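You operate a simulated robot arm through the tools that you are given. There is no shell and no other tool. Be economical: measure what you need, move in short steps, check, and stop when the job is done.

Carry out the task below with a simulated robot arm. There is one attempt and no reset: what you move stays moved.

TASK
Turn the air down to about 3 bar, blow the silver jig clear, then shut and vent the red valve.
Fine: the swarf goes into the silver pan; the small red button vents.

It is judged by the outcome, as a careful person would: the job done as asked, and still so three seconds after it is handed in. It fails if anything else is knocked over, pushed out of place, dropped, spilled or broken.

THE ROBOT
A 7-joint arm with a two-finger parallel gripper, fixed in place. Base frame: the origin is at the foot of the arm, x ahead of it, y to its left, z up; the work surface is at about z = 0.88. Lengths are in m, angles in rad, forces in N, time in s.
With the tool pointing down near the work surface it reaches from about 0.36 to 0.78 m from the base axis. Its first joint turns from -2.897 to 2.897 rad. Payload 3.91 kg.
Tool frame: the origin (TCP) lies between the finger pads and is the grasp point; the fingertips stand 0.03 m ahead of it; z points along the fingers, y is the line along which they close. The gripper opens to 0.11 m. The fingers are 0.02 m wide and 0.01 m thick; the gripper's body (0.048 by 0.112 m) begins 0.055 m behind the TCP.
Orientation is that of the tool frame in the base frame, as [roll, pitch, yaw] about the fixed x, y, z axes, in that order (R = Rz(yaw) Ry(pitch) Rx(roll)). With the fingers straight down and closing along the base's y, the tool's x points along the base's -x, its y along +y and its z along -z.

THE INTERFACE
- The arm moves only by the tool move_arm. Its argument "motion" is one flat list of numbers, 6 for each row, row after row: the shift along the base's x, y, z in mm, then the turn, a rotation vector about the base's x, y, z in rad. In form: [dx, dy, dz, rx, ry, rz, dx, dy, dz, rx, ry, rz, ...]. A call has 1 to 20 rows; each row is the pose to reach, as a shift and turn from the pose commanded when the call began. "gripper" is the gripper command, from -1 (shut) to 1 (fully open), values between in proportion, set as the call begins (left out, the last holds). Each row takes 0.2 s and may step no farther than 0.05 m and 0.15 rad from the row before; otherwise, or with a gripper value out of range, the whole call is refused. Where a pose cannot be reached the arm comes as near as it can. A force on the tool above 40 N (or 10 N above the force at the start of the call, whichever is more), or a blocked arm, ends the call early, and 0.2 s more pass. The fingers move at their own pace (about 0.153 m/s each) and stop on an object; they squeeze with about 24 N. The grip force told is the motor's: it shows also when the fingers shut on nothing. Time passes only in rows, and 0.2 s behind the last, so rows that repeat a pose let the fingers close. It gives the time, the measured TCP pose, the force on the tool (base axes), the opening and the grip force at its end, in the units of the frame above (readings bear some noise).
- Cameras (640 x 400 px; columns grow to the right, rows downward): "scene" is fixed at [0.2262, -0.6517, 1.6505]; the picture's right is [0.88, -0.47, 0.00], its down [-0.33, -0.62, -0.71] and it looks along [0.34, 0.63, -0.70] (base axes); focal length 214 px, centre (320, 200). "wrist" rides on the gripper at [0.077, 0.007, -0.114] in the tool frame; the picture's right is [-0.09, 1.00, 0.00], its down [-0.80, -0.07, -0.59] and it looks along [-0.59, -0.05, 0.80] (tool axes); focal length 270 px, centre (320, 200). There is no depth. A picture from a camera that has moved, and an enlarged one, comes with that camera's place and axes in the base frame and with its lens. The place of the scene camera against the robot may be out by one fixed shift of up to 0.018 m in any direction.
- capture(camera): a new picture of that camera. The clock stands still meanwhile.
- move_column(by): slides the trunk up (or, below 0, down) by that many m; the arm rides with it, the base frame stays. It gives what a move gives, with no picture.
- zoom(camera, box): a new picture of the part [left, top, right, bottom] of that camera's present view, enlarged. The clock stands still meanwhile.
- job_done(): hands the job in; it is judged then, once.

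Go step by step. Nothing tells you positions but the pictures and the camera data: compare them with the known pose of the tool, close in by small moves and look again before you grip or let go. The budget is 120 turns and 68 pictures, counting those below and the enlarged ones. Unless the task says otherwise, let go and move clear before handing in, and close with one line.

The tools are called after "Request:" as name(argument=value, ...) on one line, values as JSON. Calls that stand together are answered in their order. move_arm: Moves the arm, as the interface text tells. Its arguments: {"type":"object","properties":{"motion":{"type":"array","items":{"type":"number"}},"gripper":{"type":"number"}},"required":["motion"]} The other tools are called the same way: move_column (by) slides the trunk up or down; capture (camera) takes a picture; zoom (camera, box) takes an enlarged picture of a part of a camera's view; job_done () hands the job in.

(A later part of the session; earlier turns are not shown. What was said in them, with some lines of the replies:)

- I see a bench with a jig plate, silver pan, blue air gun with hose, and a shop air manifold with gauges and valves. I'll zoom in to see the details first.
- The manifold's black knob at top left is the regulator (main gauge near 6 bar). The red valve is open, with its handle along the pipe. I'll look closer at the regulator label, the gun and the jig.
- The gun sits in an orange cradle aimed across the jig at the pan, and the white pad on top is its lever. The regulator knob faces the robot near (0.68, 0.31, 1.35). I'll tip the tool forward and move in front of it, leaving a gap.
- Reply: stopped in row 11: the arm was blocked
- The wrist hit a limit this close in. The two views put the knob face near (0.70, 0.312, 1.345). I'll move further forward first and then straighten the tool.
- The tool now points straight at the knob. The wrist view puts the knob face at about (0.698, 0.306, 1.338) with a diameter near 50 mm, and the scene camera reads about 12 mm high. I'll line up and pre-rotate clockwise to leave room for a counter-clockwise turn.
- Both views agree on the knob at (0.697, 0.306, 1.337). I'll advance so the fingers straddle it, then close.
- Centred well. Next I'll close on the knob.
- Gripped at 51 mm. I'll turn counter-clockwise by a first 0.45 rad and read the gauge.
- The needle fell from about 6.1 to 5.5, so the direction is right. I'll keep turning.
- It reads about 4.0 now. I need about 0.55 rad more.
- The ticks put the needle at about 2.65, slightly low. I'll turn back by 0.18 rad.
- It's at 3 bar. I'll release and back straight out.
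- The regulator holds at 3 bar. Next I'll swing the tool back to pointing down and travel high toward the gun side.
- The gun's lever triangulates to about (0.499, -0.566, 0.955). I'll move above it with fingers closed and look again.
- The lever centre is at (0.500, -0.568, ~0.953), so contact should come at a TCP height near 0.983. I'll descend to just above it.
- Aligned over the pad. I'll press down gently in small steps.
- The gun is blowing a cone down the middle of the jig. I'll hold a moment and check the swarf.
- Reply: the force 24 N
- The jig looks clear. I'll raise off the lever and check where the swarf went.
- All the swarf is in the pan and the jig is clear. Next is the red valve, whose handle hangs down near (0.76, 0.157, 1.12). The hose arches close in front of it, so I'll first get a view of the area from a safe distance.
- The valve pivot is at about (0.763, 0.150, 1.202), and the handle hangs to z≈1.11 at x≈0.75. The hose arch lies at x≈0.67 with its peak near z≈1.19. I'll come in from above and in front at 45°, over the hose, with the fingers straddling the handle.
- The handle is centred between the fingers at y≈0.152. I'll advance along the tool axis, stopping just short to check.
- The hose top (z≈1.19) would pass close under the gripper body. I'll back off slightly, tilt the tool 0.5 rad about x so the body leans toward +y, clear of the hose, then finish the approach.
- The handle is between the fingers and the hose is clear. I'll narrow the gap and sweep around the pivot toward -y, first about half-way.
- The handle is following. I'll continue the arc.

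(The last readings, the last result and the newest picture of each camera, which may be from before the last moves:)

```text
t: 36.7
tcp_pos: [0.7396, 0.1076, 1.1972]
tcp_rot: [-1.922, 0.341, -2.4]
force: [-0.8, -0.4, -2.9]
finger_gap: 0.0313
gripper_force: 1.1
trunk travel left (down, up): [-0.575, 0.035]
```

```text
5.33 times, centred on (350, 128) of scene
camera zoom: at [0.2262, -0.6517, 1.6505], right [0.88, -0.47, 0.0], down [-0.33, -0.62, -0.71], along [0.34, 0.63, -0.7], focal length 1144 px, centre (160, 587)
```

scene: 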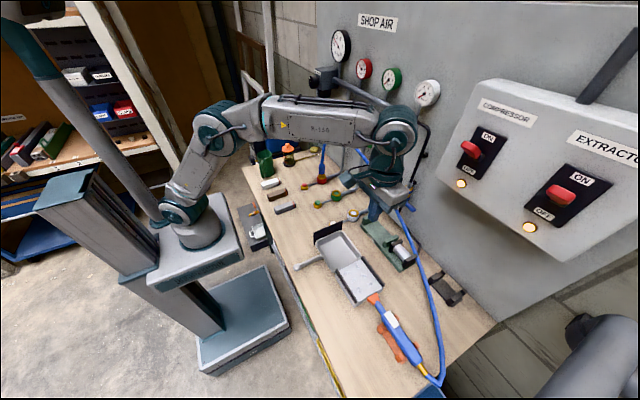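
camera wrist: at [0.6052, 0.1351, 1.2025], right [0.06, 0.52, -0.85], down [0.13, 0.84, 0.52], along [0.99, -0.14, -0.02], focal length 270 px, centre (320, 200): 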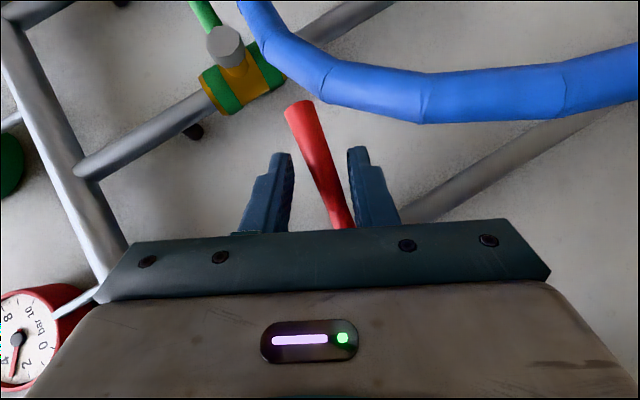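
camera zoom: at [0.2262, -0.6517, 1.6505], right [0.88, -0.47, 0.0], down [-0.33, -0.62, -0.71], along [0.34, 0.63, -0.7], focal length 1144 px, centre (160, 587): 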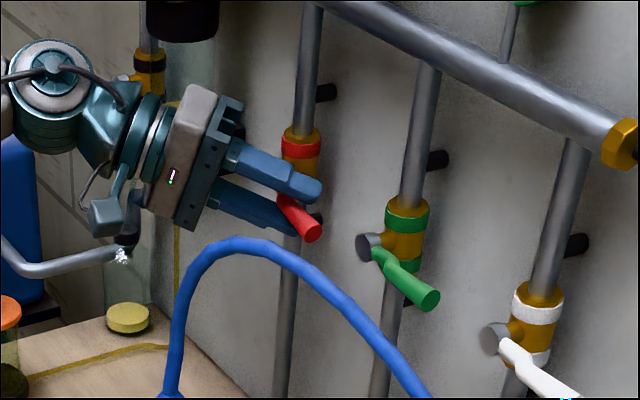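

The handle is about 8° short of horizontal. I'll push a bit further to reach the stop.

Request:
move_arm(motion=[0, 0, 4, -0.03, 0, 0, 0, 0, 8.5, -0.05, 0, 0, 0, 1, 12, -0.07, 0, 0, 0, 1, 12, -0.07, 0, 0])

Request:
capture(camera="wrist")

```text
t: 37.7
tcp_pos: [0.7389, 0.1071, 1.2071]
tcp_rot: [-1.873, 0.292, -2.389]
force: [-8.3, -5.7, -16.8]
finger_gap: 0.0372
gripper_force: 6.9
trunk travel left (down, up): [-0.575, 0.035]
```

```text
23 pictures are left
camera wrist: at [0.605, 0.135, 1.2106], right [0.06, 0.46, -0.89], down [0.13, 0.88, 0.46], along [0.99, -0.15, -0.01], focal length 270 px, centre (320, 200)
```

wrist: 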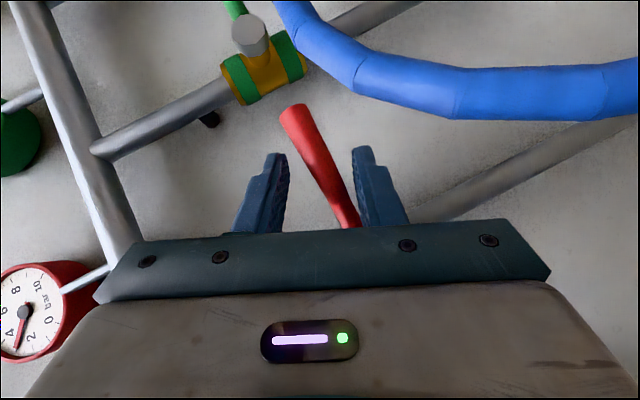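

The handle is horizontal and against its stop. I'll ease off, open, and back out along the tool axis.

Request:
move_arm(motion=[0, 0, -6, 0, 0, 0, 0, 0, -7, 0, 0, 0, -20, 8, -5, 0, 0, 0, -45, 25, 0, 0, 0, 0, -75, 50, 12, 0, 0, 0, -105, 78, 35, 0, 0, 0, -135, 105, 60, 0, 0, 0, -135, 105, 60, 0, 0, 0], gripper=-0.2)

Request:
zoom(camera="scene", box=[290, 30, 450, 130])

Request:
zoom(camera="scene", box=[240, 90, 400, 230])

```text
t: 39.5
tcp_pos: [0.6042, 0.2145, 1.2698]
tcp_rot: [-1.87, 0.295, -2.386]
force: [0.0, -0.4, -1.1]
finger_gap: 0.044
gripper_force: 0.0
trunk travel left (down, up): [-0.575, 0.035]
```

```text
4.00 times, centred on (370, 80) of scene
camera zoom: at [0.2262, -0.6517, 1.6505], right [0.88, -0.47, 0.0], down [-0.33, -0.62, -0.71], along [0.34, 0.63, -0.7], focal length 858 px, centre (120, 680)
```

zoom: 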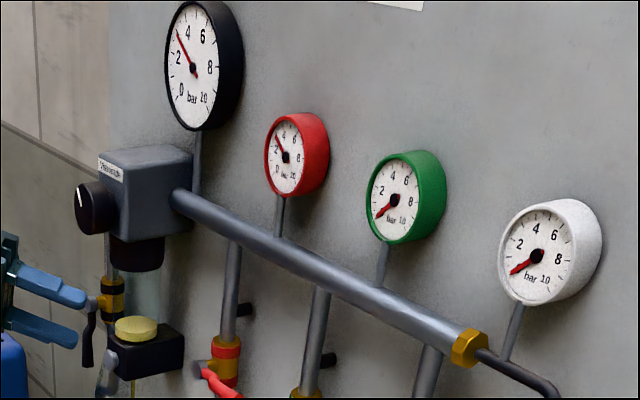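

```text
2.86 times, centred on (320, 160) of scene
camera zoom: at [0.2262, -0.6517, 1.6505], right [0.88, -0.47, 0.0], down [-0.33, -0.62, -0.71], along [0.34, 0.63, -0.7], focal length 613 px, centre (320, 314)
```

zoom: 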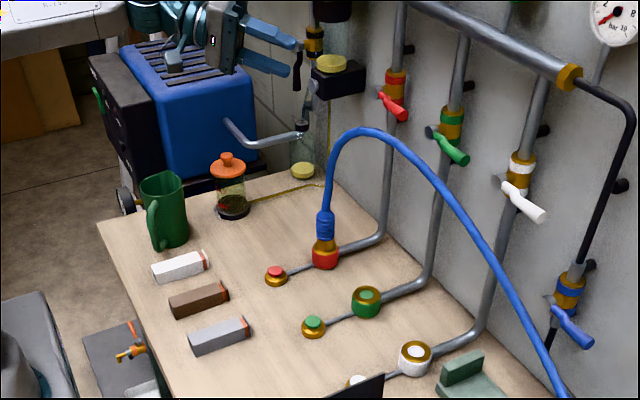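

The red handle now sits like the other shut valves. Next I'll bring the tool back to vertical, clear of the hose, on the way to the red vent button.

Request:
move_arm(motion=[-15, -5, 5, 0.144, 0, 0, -30, -10, 10, 0.288, 0, 0, -45, -20, 10, 0.431, 0, 0, -60, -30, 10, 0.575, 0, 0, -70, -40, 10, 0.719, 0, 0, -80, -50, 10, 0.863, 0, 0, -80, -60, 10, 1.006, 0, 0, -80, -65, 10, 1.15, 0, 0], gripper=-1)

Request:
move_arm(motion=[0, 0, -10, 0, 0.134, 0, 0, 0, -20, 0, 0.267, 0, 0, 0, -40, 0, 0.4, 0, 0, 0, -60, 0, 0.534, 0, 0, 0, -90, 0, 0.667, 0, 0, 0, -120, 0, 0.8, 0, 0, 0, -150, 0, 0.8, 0, 0, 0, -150, 0, 0.8, 0])

Request:
capture(camera="wrist")

```text
t: 41.3
tcp_pos: [0.5242, 0.1497, 1.278]
tcp_rot: [-3.14, 0.802, -3.141]
force: [-0.6, -0.3, -0.4]
finger_gap: 0.0
gripper_force: 23.7
trunk travel left (down, up): [-0.575, 0.035]
```

```text
t: 43.1
tcp_pos: [0.5231, 0.15, 1.1291]
tcp_rot: [-3.14, 0.002, -3.137]
force: [-0.2, -0.4, 0.2]
finger_gap: 0.0
gripper_force: 24.0
trunk travel left (down, up): [-0.575, 0.035]
```

```text
20 pictures are left
camera wrist: at [0.4478, 0.158, 1.2432], right [0.08, 1.0, 0.0], down [0.8, -0.07, 0.6], along [0.59, -0.05, -0.8], focal length 270 px, centre (320, 200)
```

wrist: 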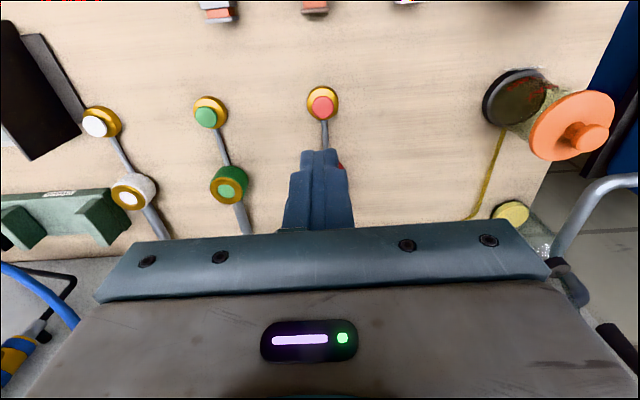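

The vent button is at about (0.548, 0.150). I'll descend above it and check.

Request:
move_arm(motion=[12, 0, -40, 0, 0, 0, 25, 0, -80, 0, 0, 0, 25, 0, -120, 0, 0, 0, 25, 0, -152, 0, 0, 0, 25, 0, -152, 0, 0, 0])

Request:
capture(camera="wrist")

Request:
zoom(camera="scene", box=[270, 140, 350, 210])

```text
t: 44.3
tcp_pos: [0.5492, 0.1509, 0.9765]
tcp_rot: [-3.137, 0.002, -3.138]
force: [0.5, -0.7, 0.0]
finger_gap: 0.0
gripper_force: 24.1
trunk travel left (down, up): [-0.575, 0.035]
```

```text
19 pictures are left
camera wrist: at [0.4733, 0.1586, 1.0902], right [0.08, 1.0, 0.0], down [0.8, -0.07, 0.6], along [0.59, -0.05, -0.8], focal length 270 px, centre (320, 200)
```

wrist: 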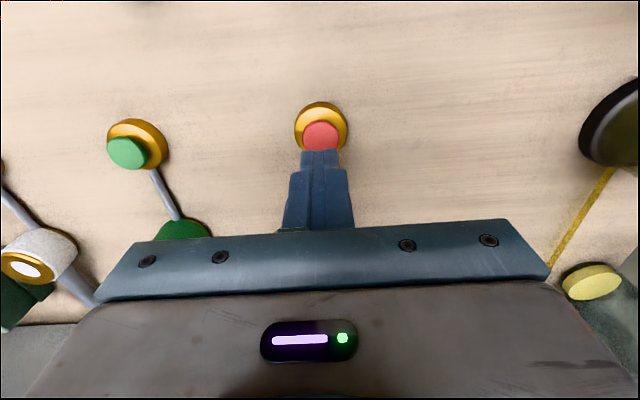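

```text
5.71 times, centred on (310, 175) of scene
camera zoom: at [0.2262, -0.6517, 1.6505], right [0.88, -0.47, 0.0], down [-0.33, -0.62, -0.71], along [0.34, 0.63, -0.7], focal length 1226 px, centre (377, 343)
```

zoom: 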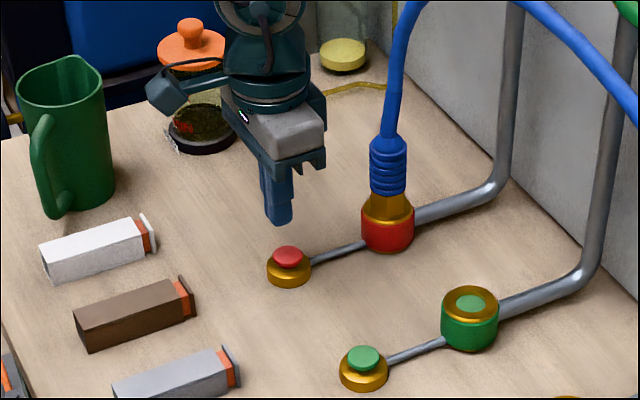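

The button top is at about (0.551, 0.152, 0.905). I'll press down in small steps.

Request:
move_arm(motion=[2, 1, -15, 0, 0, 0, 2, 1, -28, 0, 0, 0, 2, 1, -34, 0, 0, 0, 2, 1, -39, 0, 0, 0, 2, 1, -43, 0, 0, 0, 2, 1, -47, 0, 0, 0])

Request:
zoom(camera="scene", box=[325, 30, 405, 90])

```text
t: 45.7
tcp_pos: [0.5523, 0.152, 0.9314]
tcp_rot: [-3.141, 0.004, -3.138]
force: [-1.7, 1.2, 3.8]
finger_gap: 0.0
gripper_force: 24.0
trunk travel left (down, up): [-0.575, 0.035]
```

```text
6.67 times, centred on (365, 60) of scene
camera zoom: at [0.2262, -0.6517, 1.6505], right [0.88, -0.47, 0.0], down [-0.33, -0.62, -0.71], along [0.34, 0.63, -0.7], focal length 1430 px, centre (20, 1133)
```

zoom: 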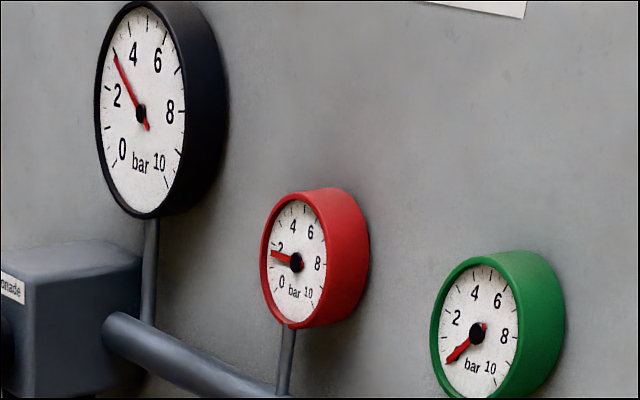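

The red gauge is dropping. I'll press a little more and hold.

Request:
move_arm(motion=[0, 0, -2, 0, 0, 0, 0, 0, -3, 0, 0, 0, 0, 0, -3, 0, 0, 0, 0, 0, -3, 0, 0, 0, 0, 0, -3, 0, 0, 0, 0, 0, -3, 0, 0, 0, 0, 0, -3, 0, 0, 0, 0, 0, -3, 0, 0, 0, 0, 0, -3, 0, 0, 0, 0, 0, -3, 0, 0, 0, 0, 0, -3, 0, 0, 0, 0, 0, -3, 0, 0, 0])

Request:
zoom(camera="scene", box=[325, 30, 405, 90])

```text
t: 48.3
tcp_pos: [0.5499, 0.1519, 0.9272]
tcp_rot: [-3.138, 0.005, -3.137]
force: [5.8, 4.5, 16.8]
finger_gap: 0.0
gripper_force: 24.6
trunk travel left (down, up): [-0.575, 0.035]
```

```text
6.67 times, centred on (365, 60) of scene
camera zoom: at [0.2262, -0.6517, 1.6505], right [0.88, -0.47, 0.0], down [-0.33, -0.62, -0.71], along [0.34, 0.63, -0.7], focal length 1430 px, centre (20, 1133)
```

zoom: 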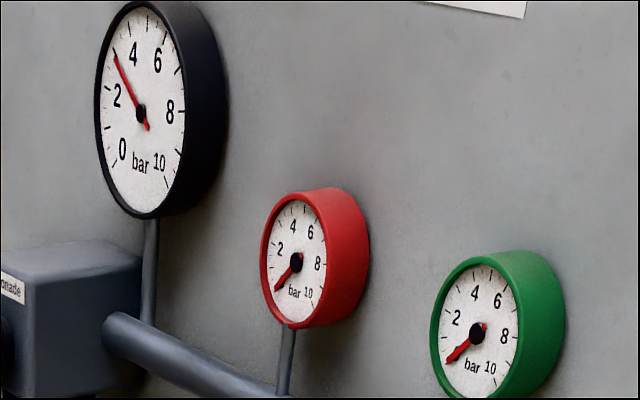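

The red line reads 0. I'll lift clear and check that it stays there.

Request:
move_arm(motion=[0, 0, 30, 0, 0, 0, -10, 0, 75, 0, 0, 0, -30, 0, 120, 0, 0, 0, -60, 0, 165, 0, 0, 0, -90, 0, 210, 0, 0, 0, -100, 0, 255, 0, 0, 0, -100, 0, 300, 0, 0, 0, -100, 0, 300, 0, 0, 0, -100, 0, 300, 0, 0, 0, -100, 0, 300, 0, 0, 0])

Request:
zoom(camera="scene", box=[325, 30, 405, 90])

Request:
capture(camera="scene")

Request:
zoom(camera="scene", box=[290, 110, 450, 230])

Request:
zoom(camera="scene", box=[290, 220, 450, 340])

```text
refused: row 4 steps farther than a row can; nothing moved
```

```text
6.67 times, centred on (365, 60) of scene
camera zoom: at [0.2262, -0.6517, 1.6505], right [0.88, -0.47, 0.0], down [-0.33, -0.62, -0.71], along [0.34, 0.63, -0.7], focal length 1430 px, centre (20, 1133)
```

zoom: 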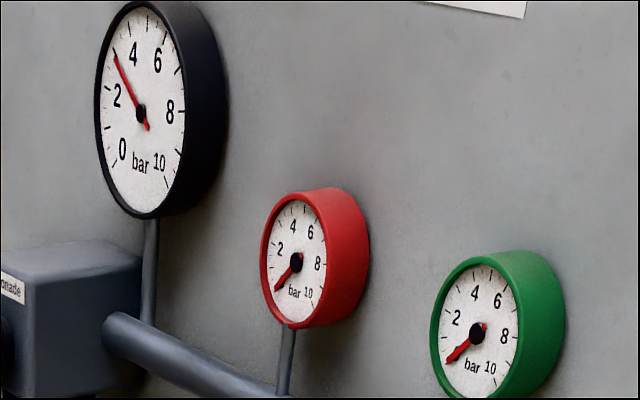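

```text
14 pictures are left
```

scene: 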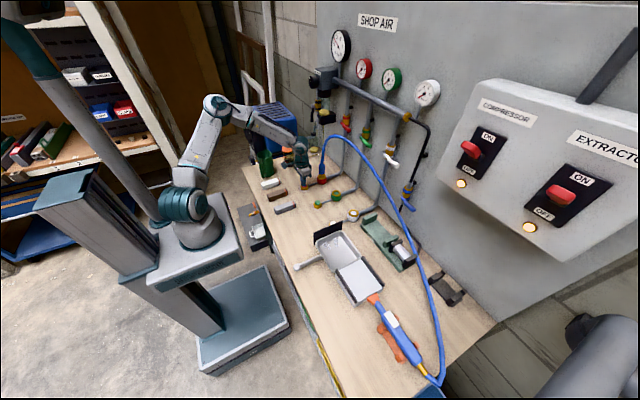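

```text
3.33 times, centred on (370, 170) of scene
camera zoom: at [0.2262, -0.6517, 1.6505], right [0.88, -0.47, 0.0], down [-0.33, -0.62, -0.71], along [0.34, 0.63, -0.7], focal length 715 px, centre (153, 300)
```

zoom: 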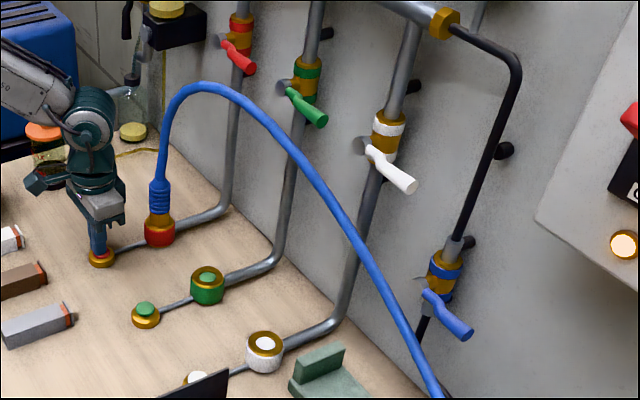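

```text
3.33 times, centred on (370, 280) of scene
camera zoom: at [0.2262, -0.6517, 1.6505], right [0.88, -0.47, 0.0], down [-0.33, -0.62, -0.71], along [0.34, 0.63, -0.7], focal length 715 px, centre (153, -67)
```

zoom: 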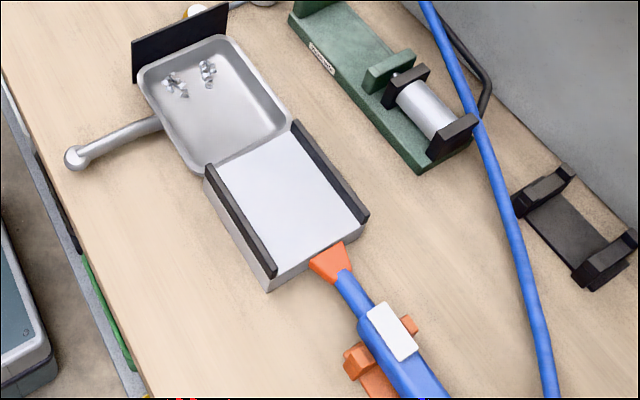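

That move was refused because one step was too long, so the arm is still on the button. I'll lift with shorter steps.

Request:
move_arm(motion=[0, 0, 30, 0, 0, 0, 0, 0, 70, 0, 0, 0, -20, 0, 110, 0, 0, 0, -45, 0, 145, 0, 0, 0, -70, 0, 180, 0, 0, 0, -90, 0, 220, 0, 0, 0, -100, 0, 260, 0, 0, 0, -100, 0, 300, 0, 0, 0, -100, 0, 300, 0, 0, 0, -100, 0, 300, 0, 0, 0, -100, 0, 300, 0, 0, 0])

Request:
zoom(camera="scene", box=[325, 30, 405, 90])

Request:
zoom(camera="scene", box=[240, 90, 400, 230])

```text
t: 50.7
tcp_pos: [0.452, 0.1515, 1.2271]
tcp_rot: [-3.139, 0.004, -3.139]
force: [-0.2, -0.4, -0.7]
finger_gap: 0.0002
gripper_force: 23.6
trunk travel left (down, up): [-0.575, 0.035]
```

```text
6.67 times, centred on (365, 60) of scene
camera zoom: at [0.2262, -0.6517, 1.6505], right [0.88, -0.47, 0.0], down [-0.33, -0.62, -0.71], along [0.34, 0.63, -0.7], focal length 1430 px, centre (20, 1133)
```

zoom: 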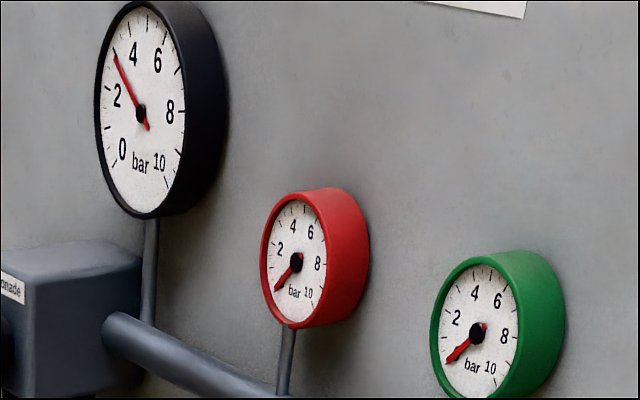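

```text
2.86 times, centred on (320, 160) of scene
camera zoom: at [0.2262, -0.6517, 1.6505], right [0.88, -0.47, 0.0], down [-0.33, -0.62, -0.71], along [0.34, 0.63, -0.7], focal length 613 px, centre (320, 314)
```

zoom: 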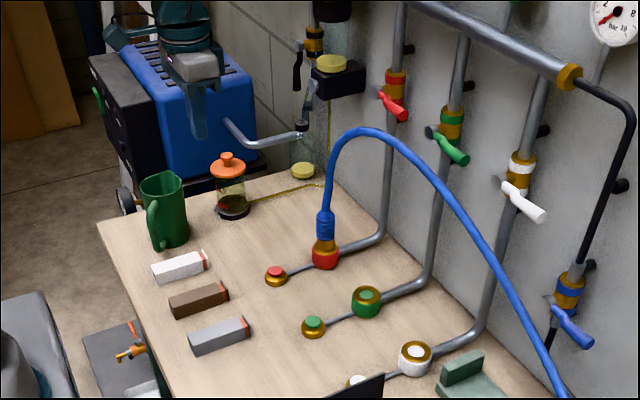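

The main gauge reads 3 bar, the jig is clear with the swarf in the pan, the red valve is shut and its gauge stays at 0. The arm is clear, so I'm handing in.

Request:
job_done()

```text
The job is handed in.
```

The job is done: air turned down to 3 bar, silver jig blown clear into the silver pan, and the red valve shut and vented to 0.
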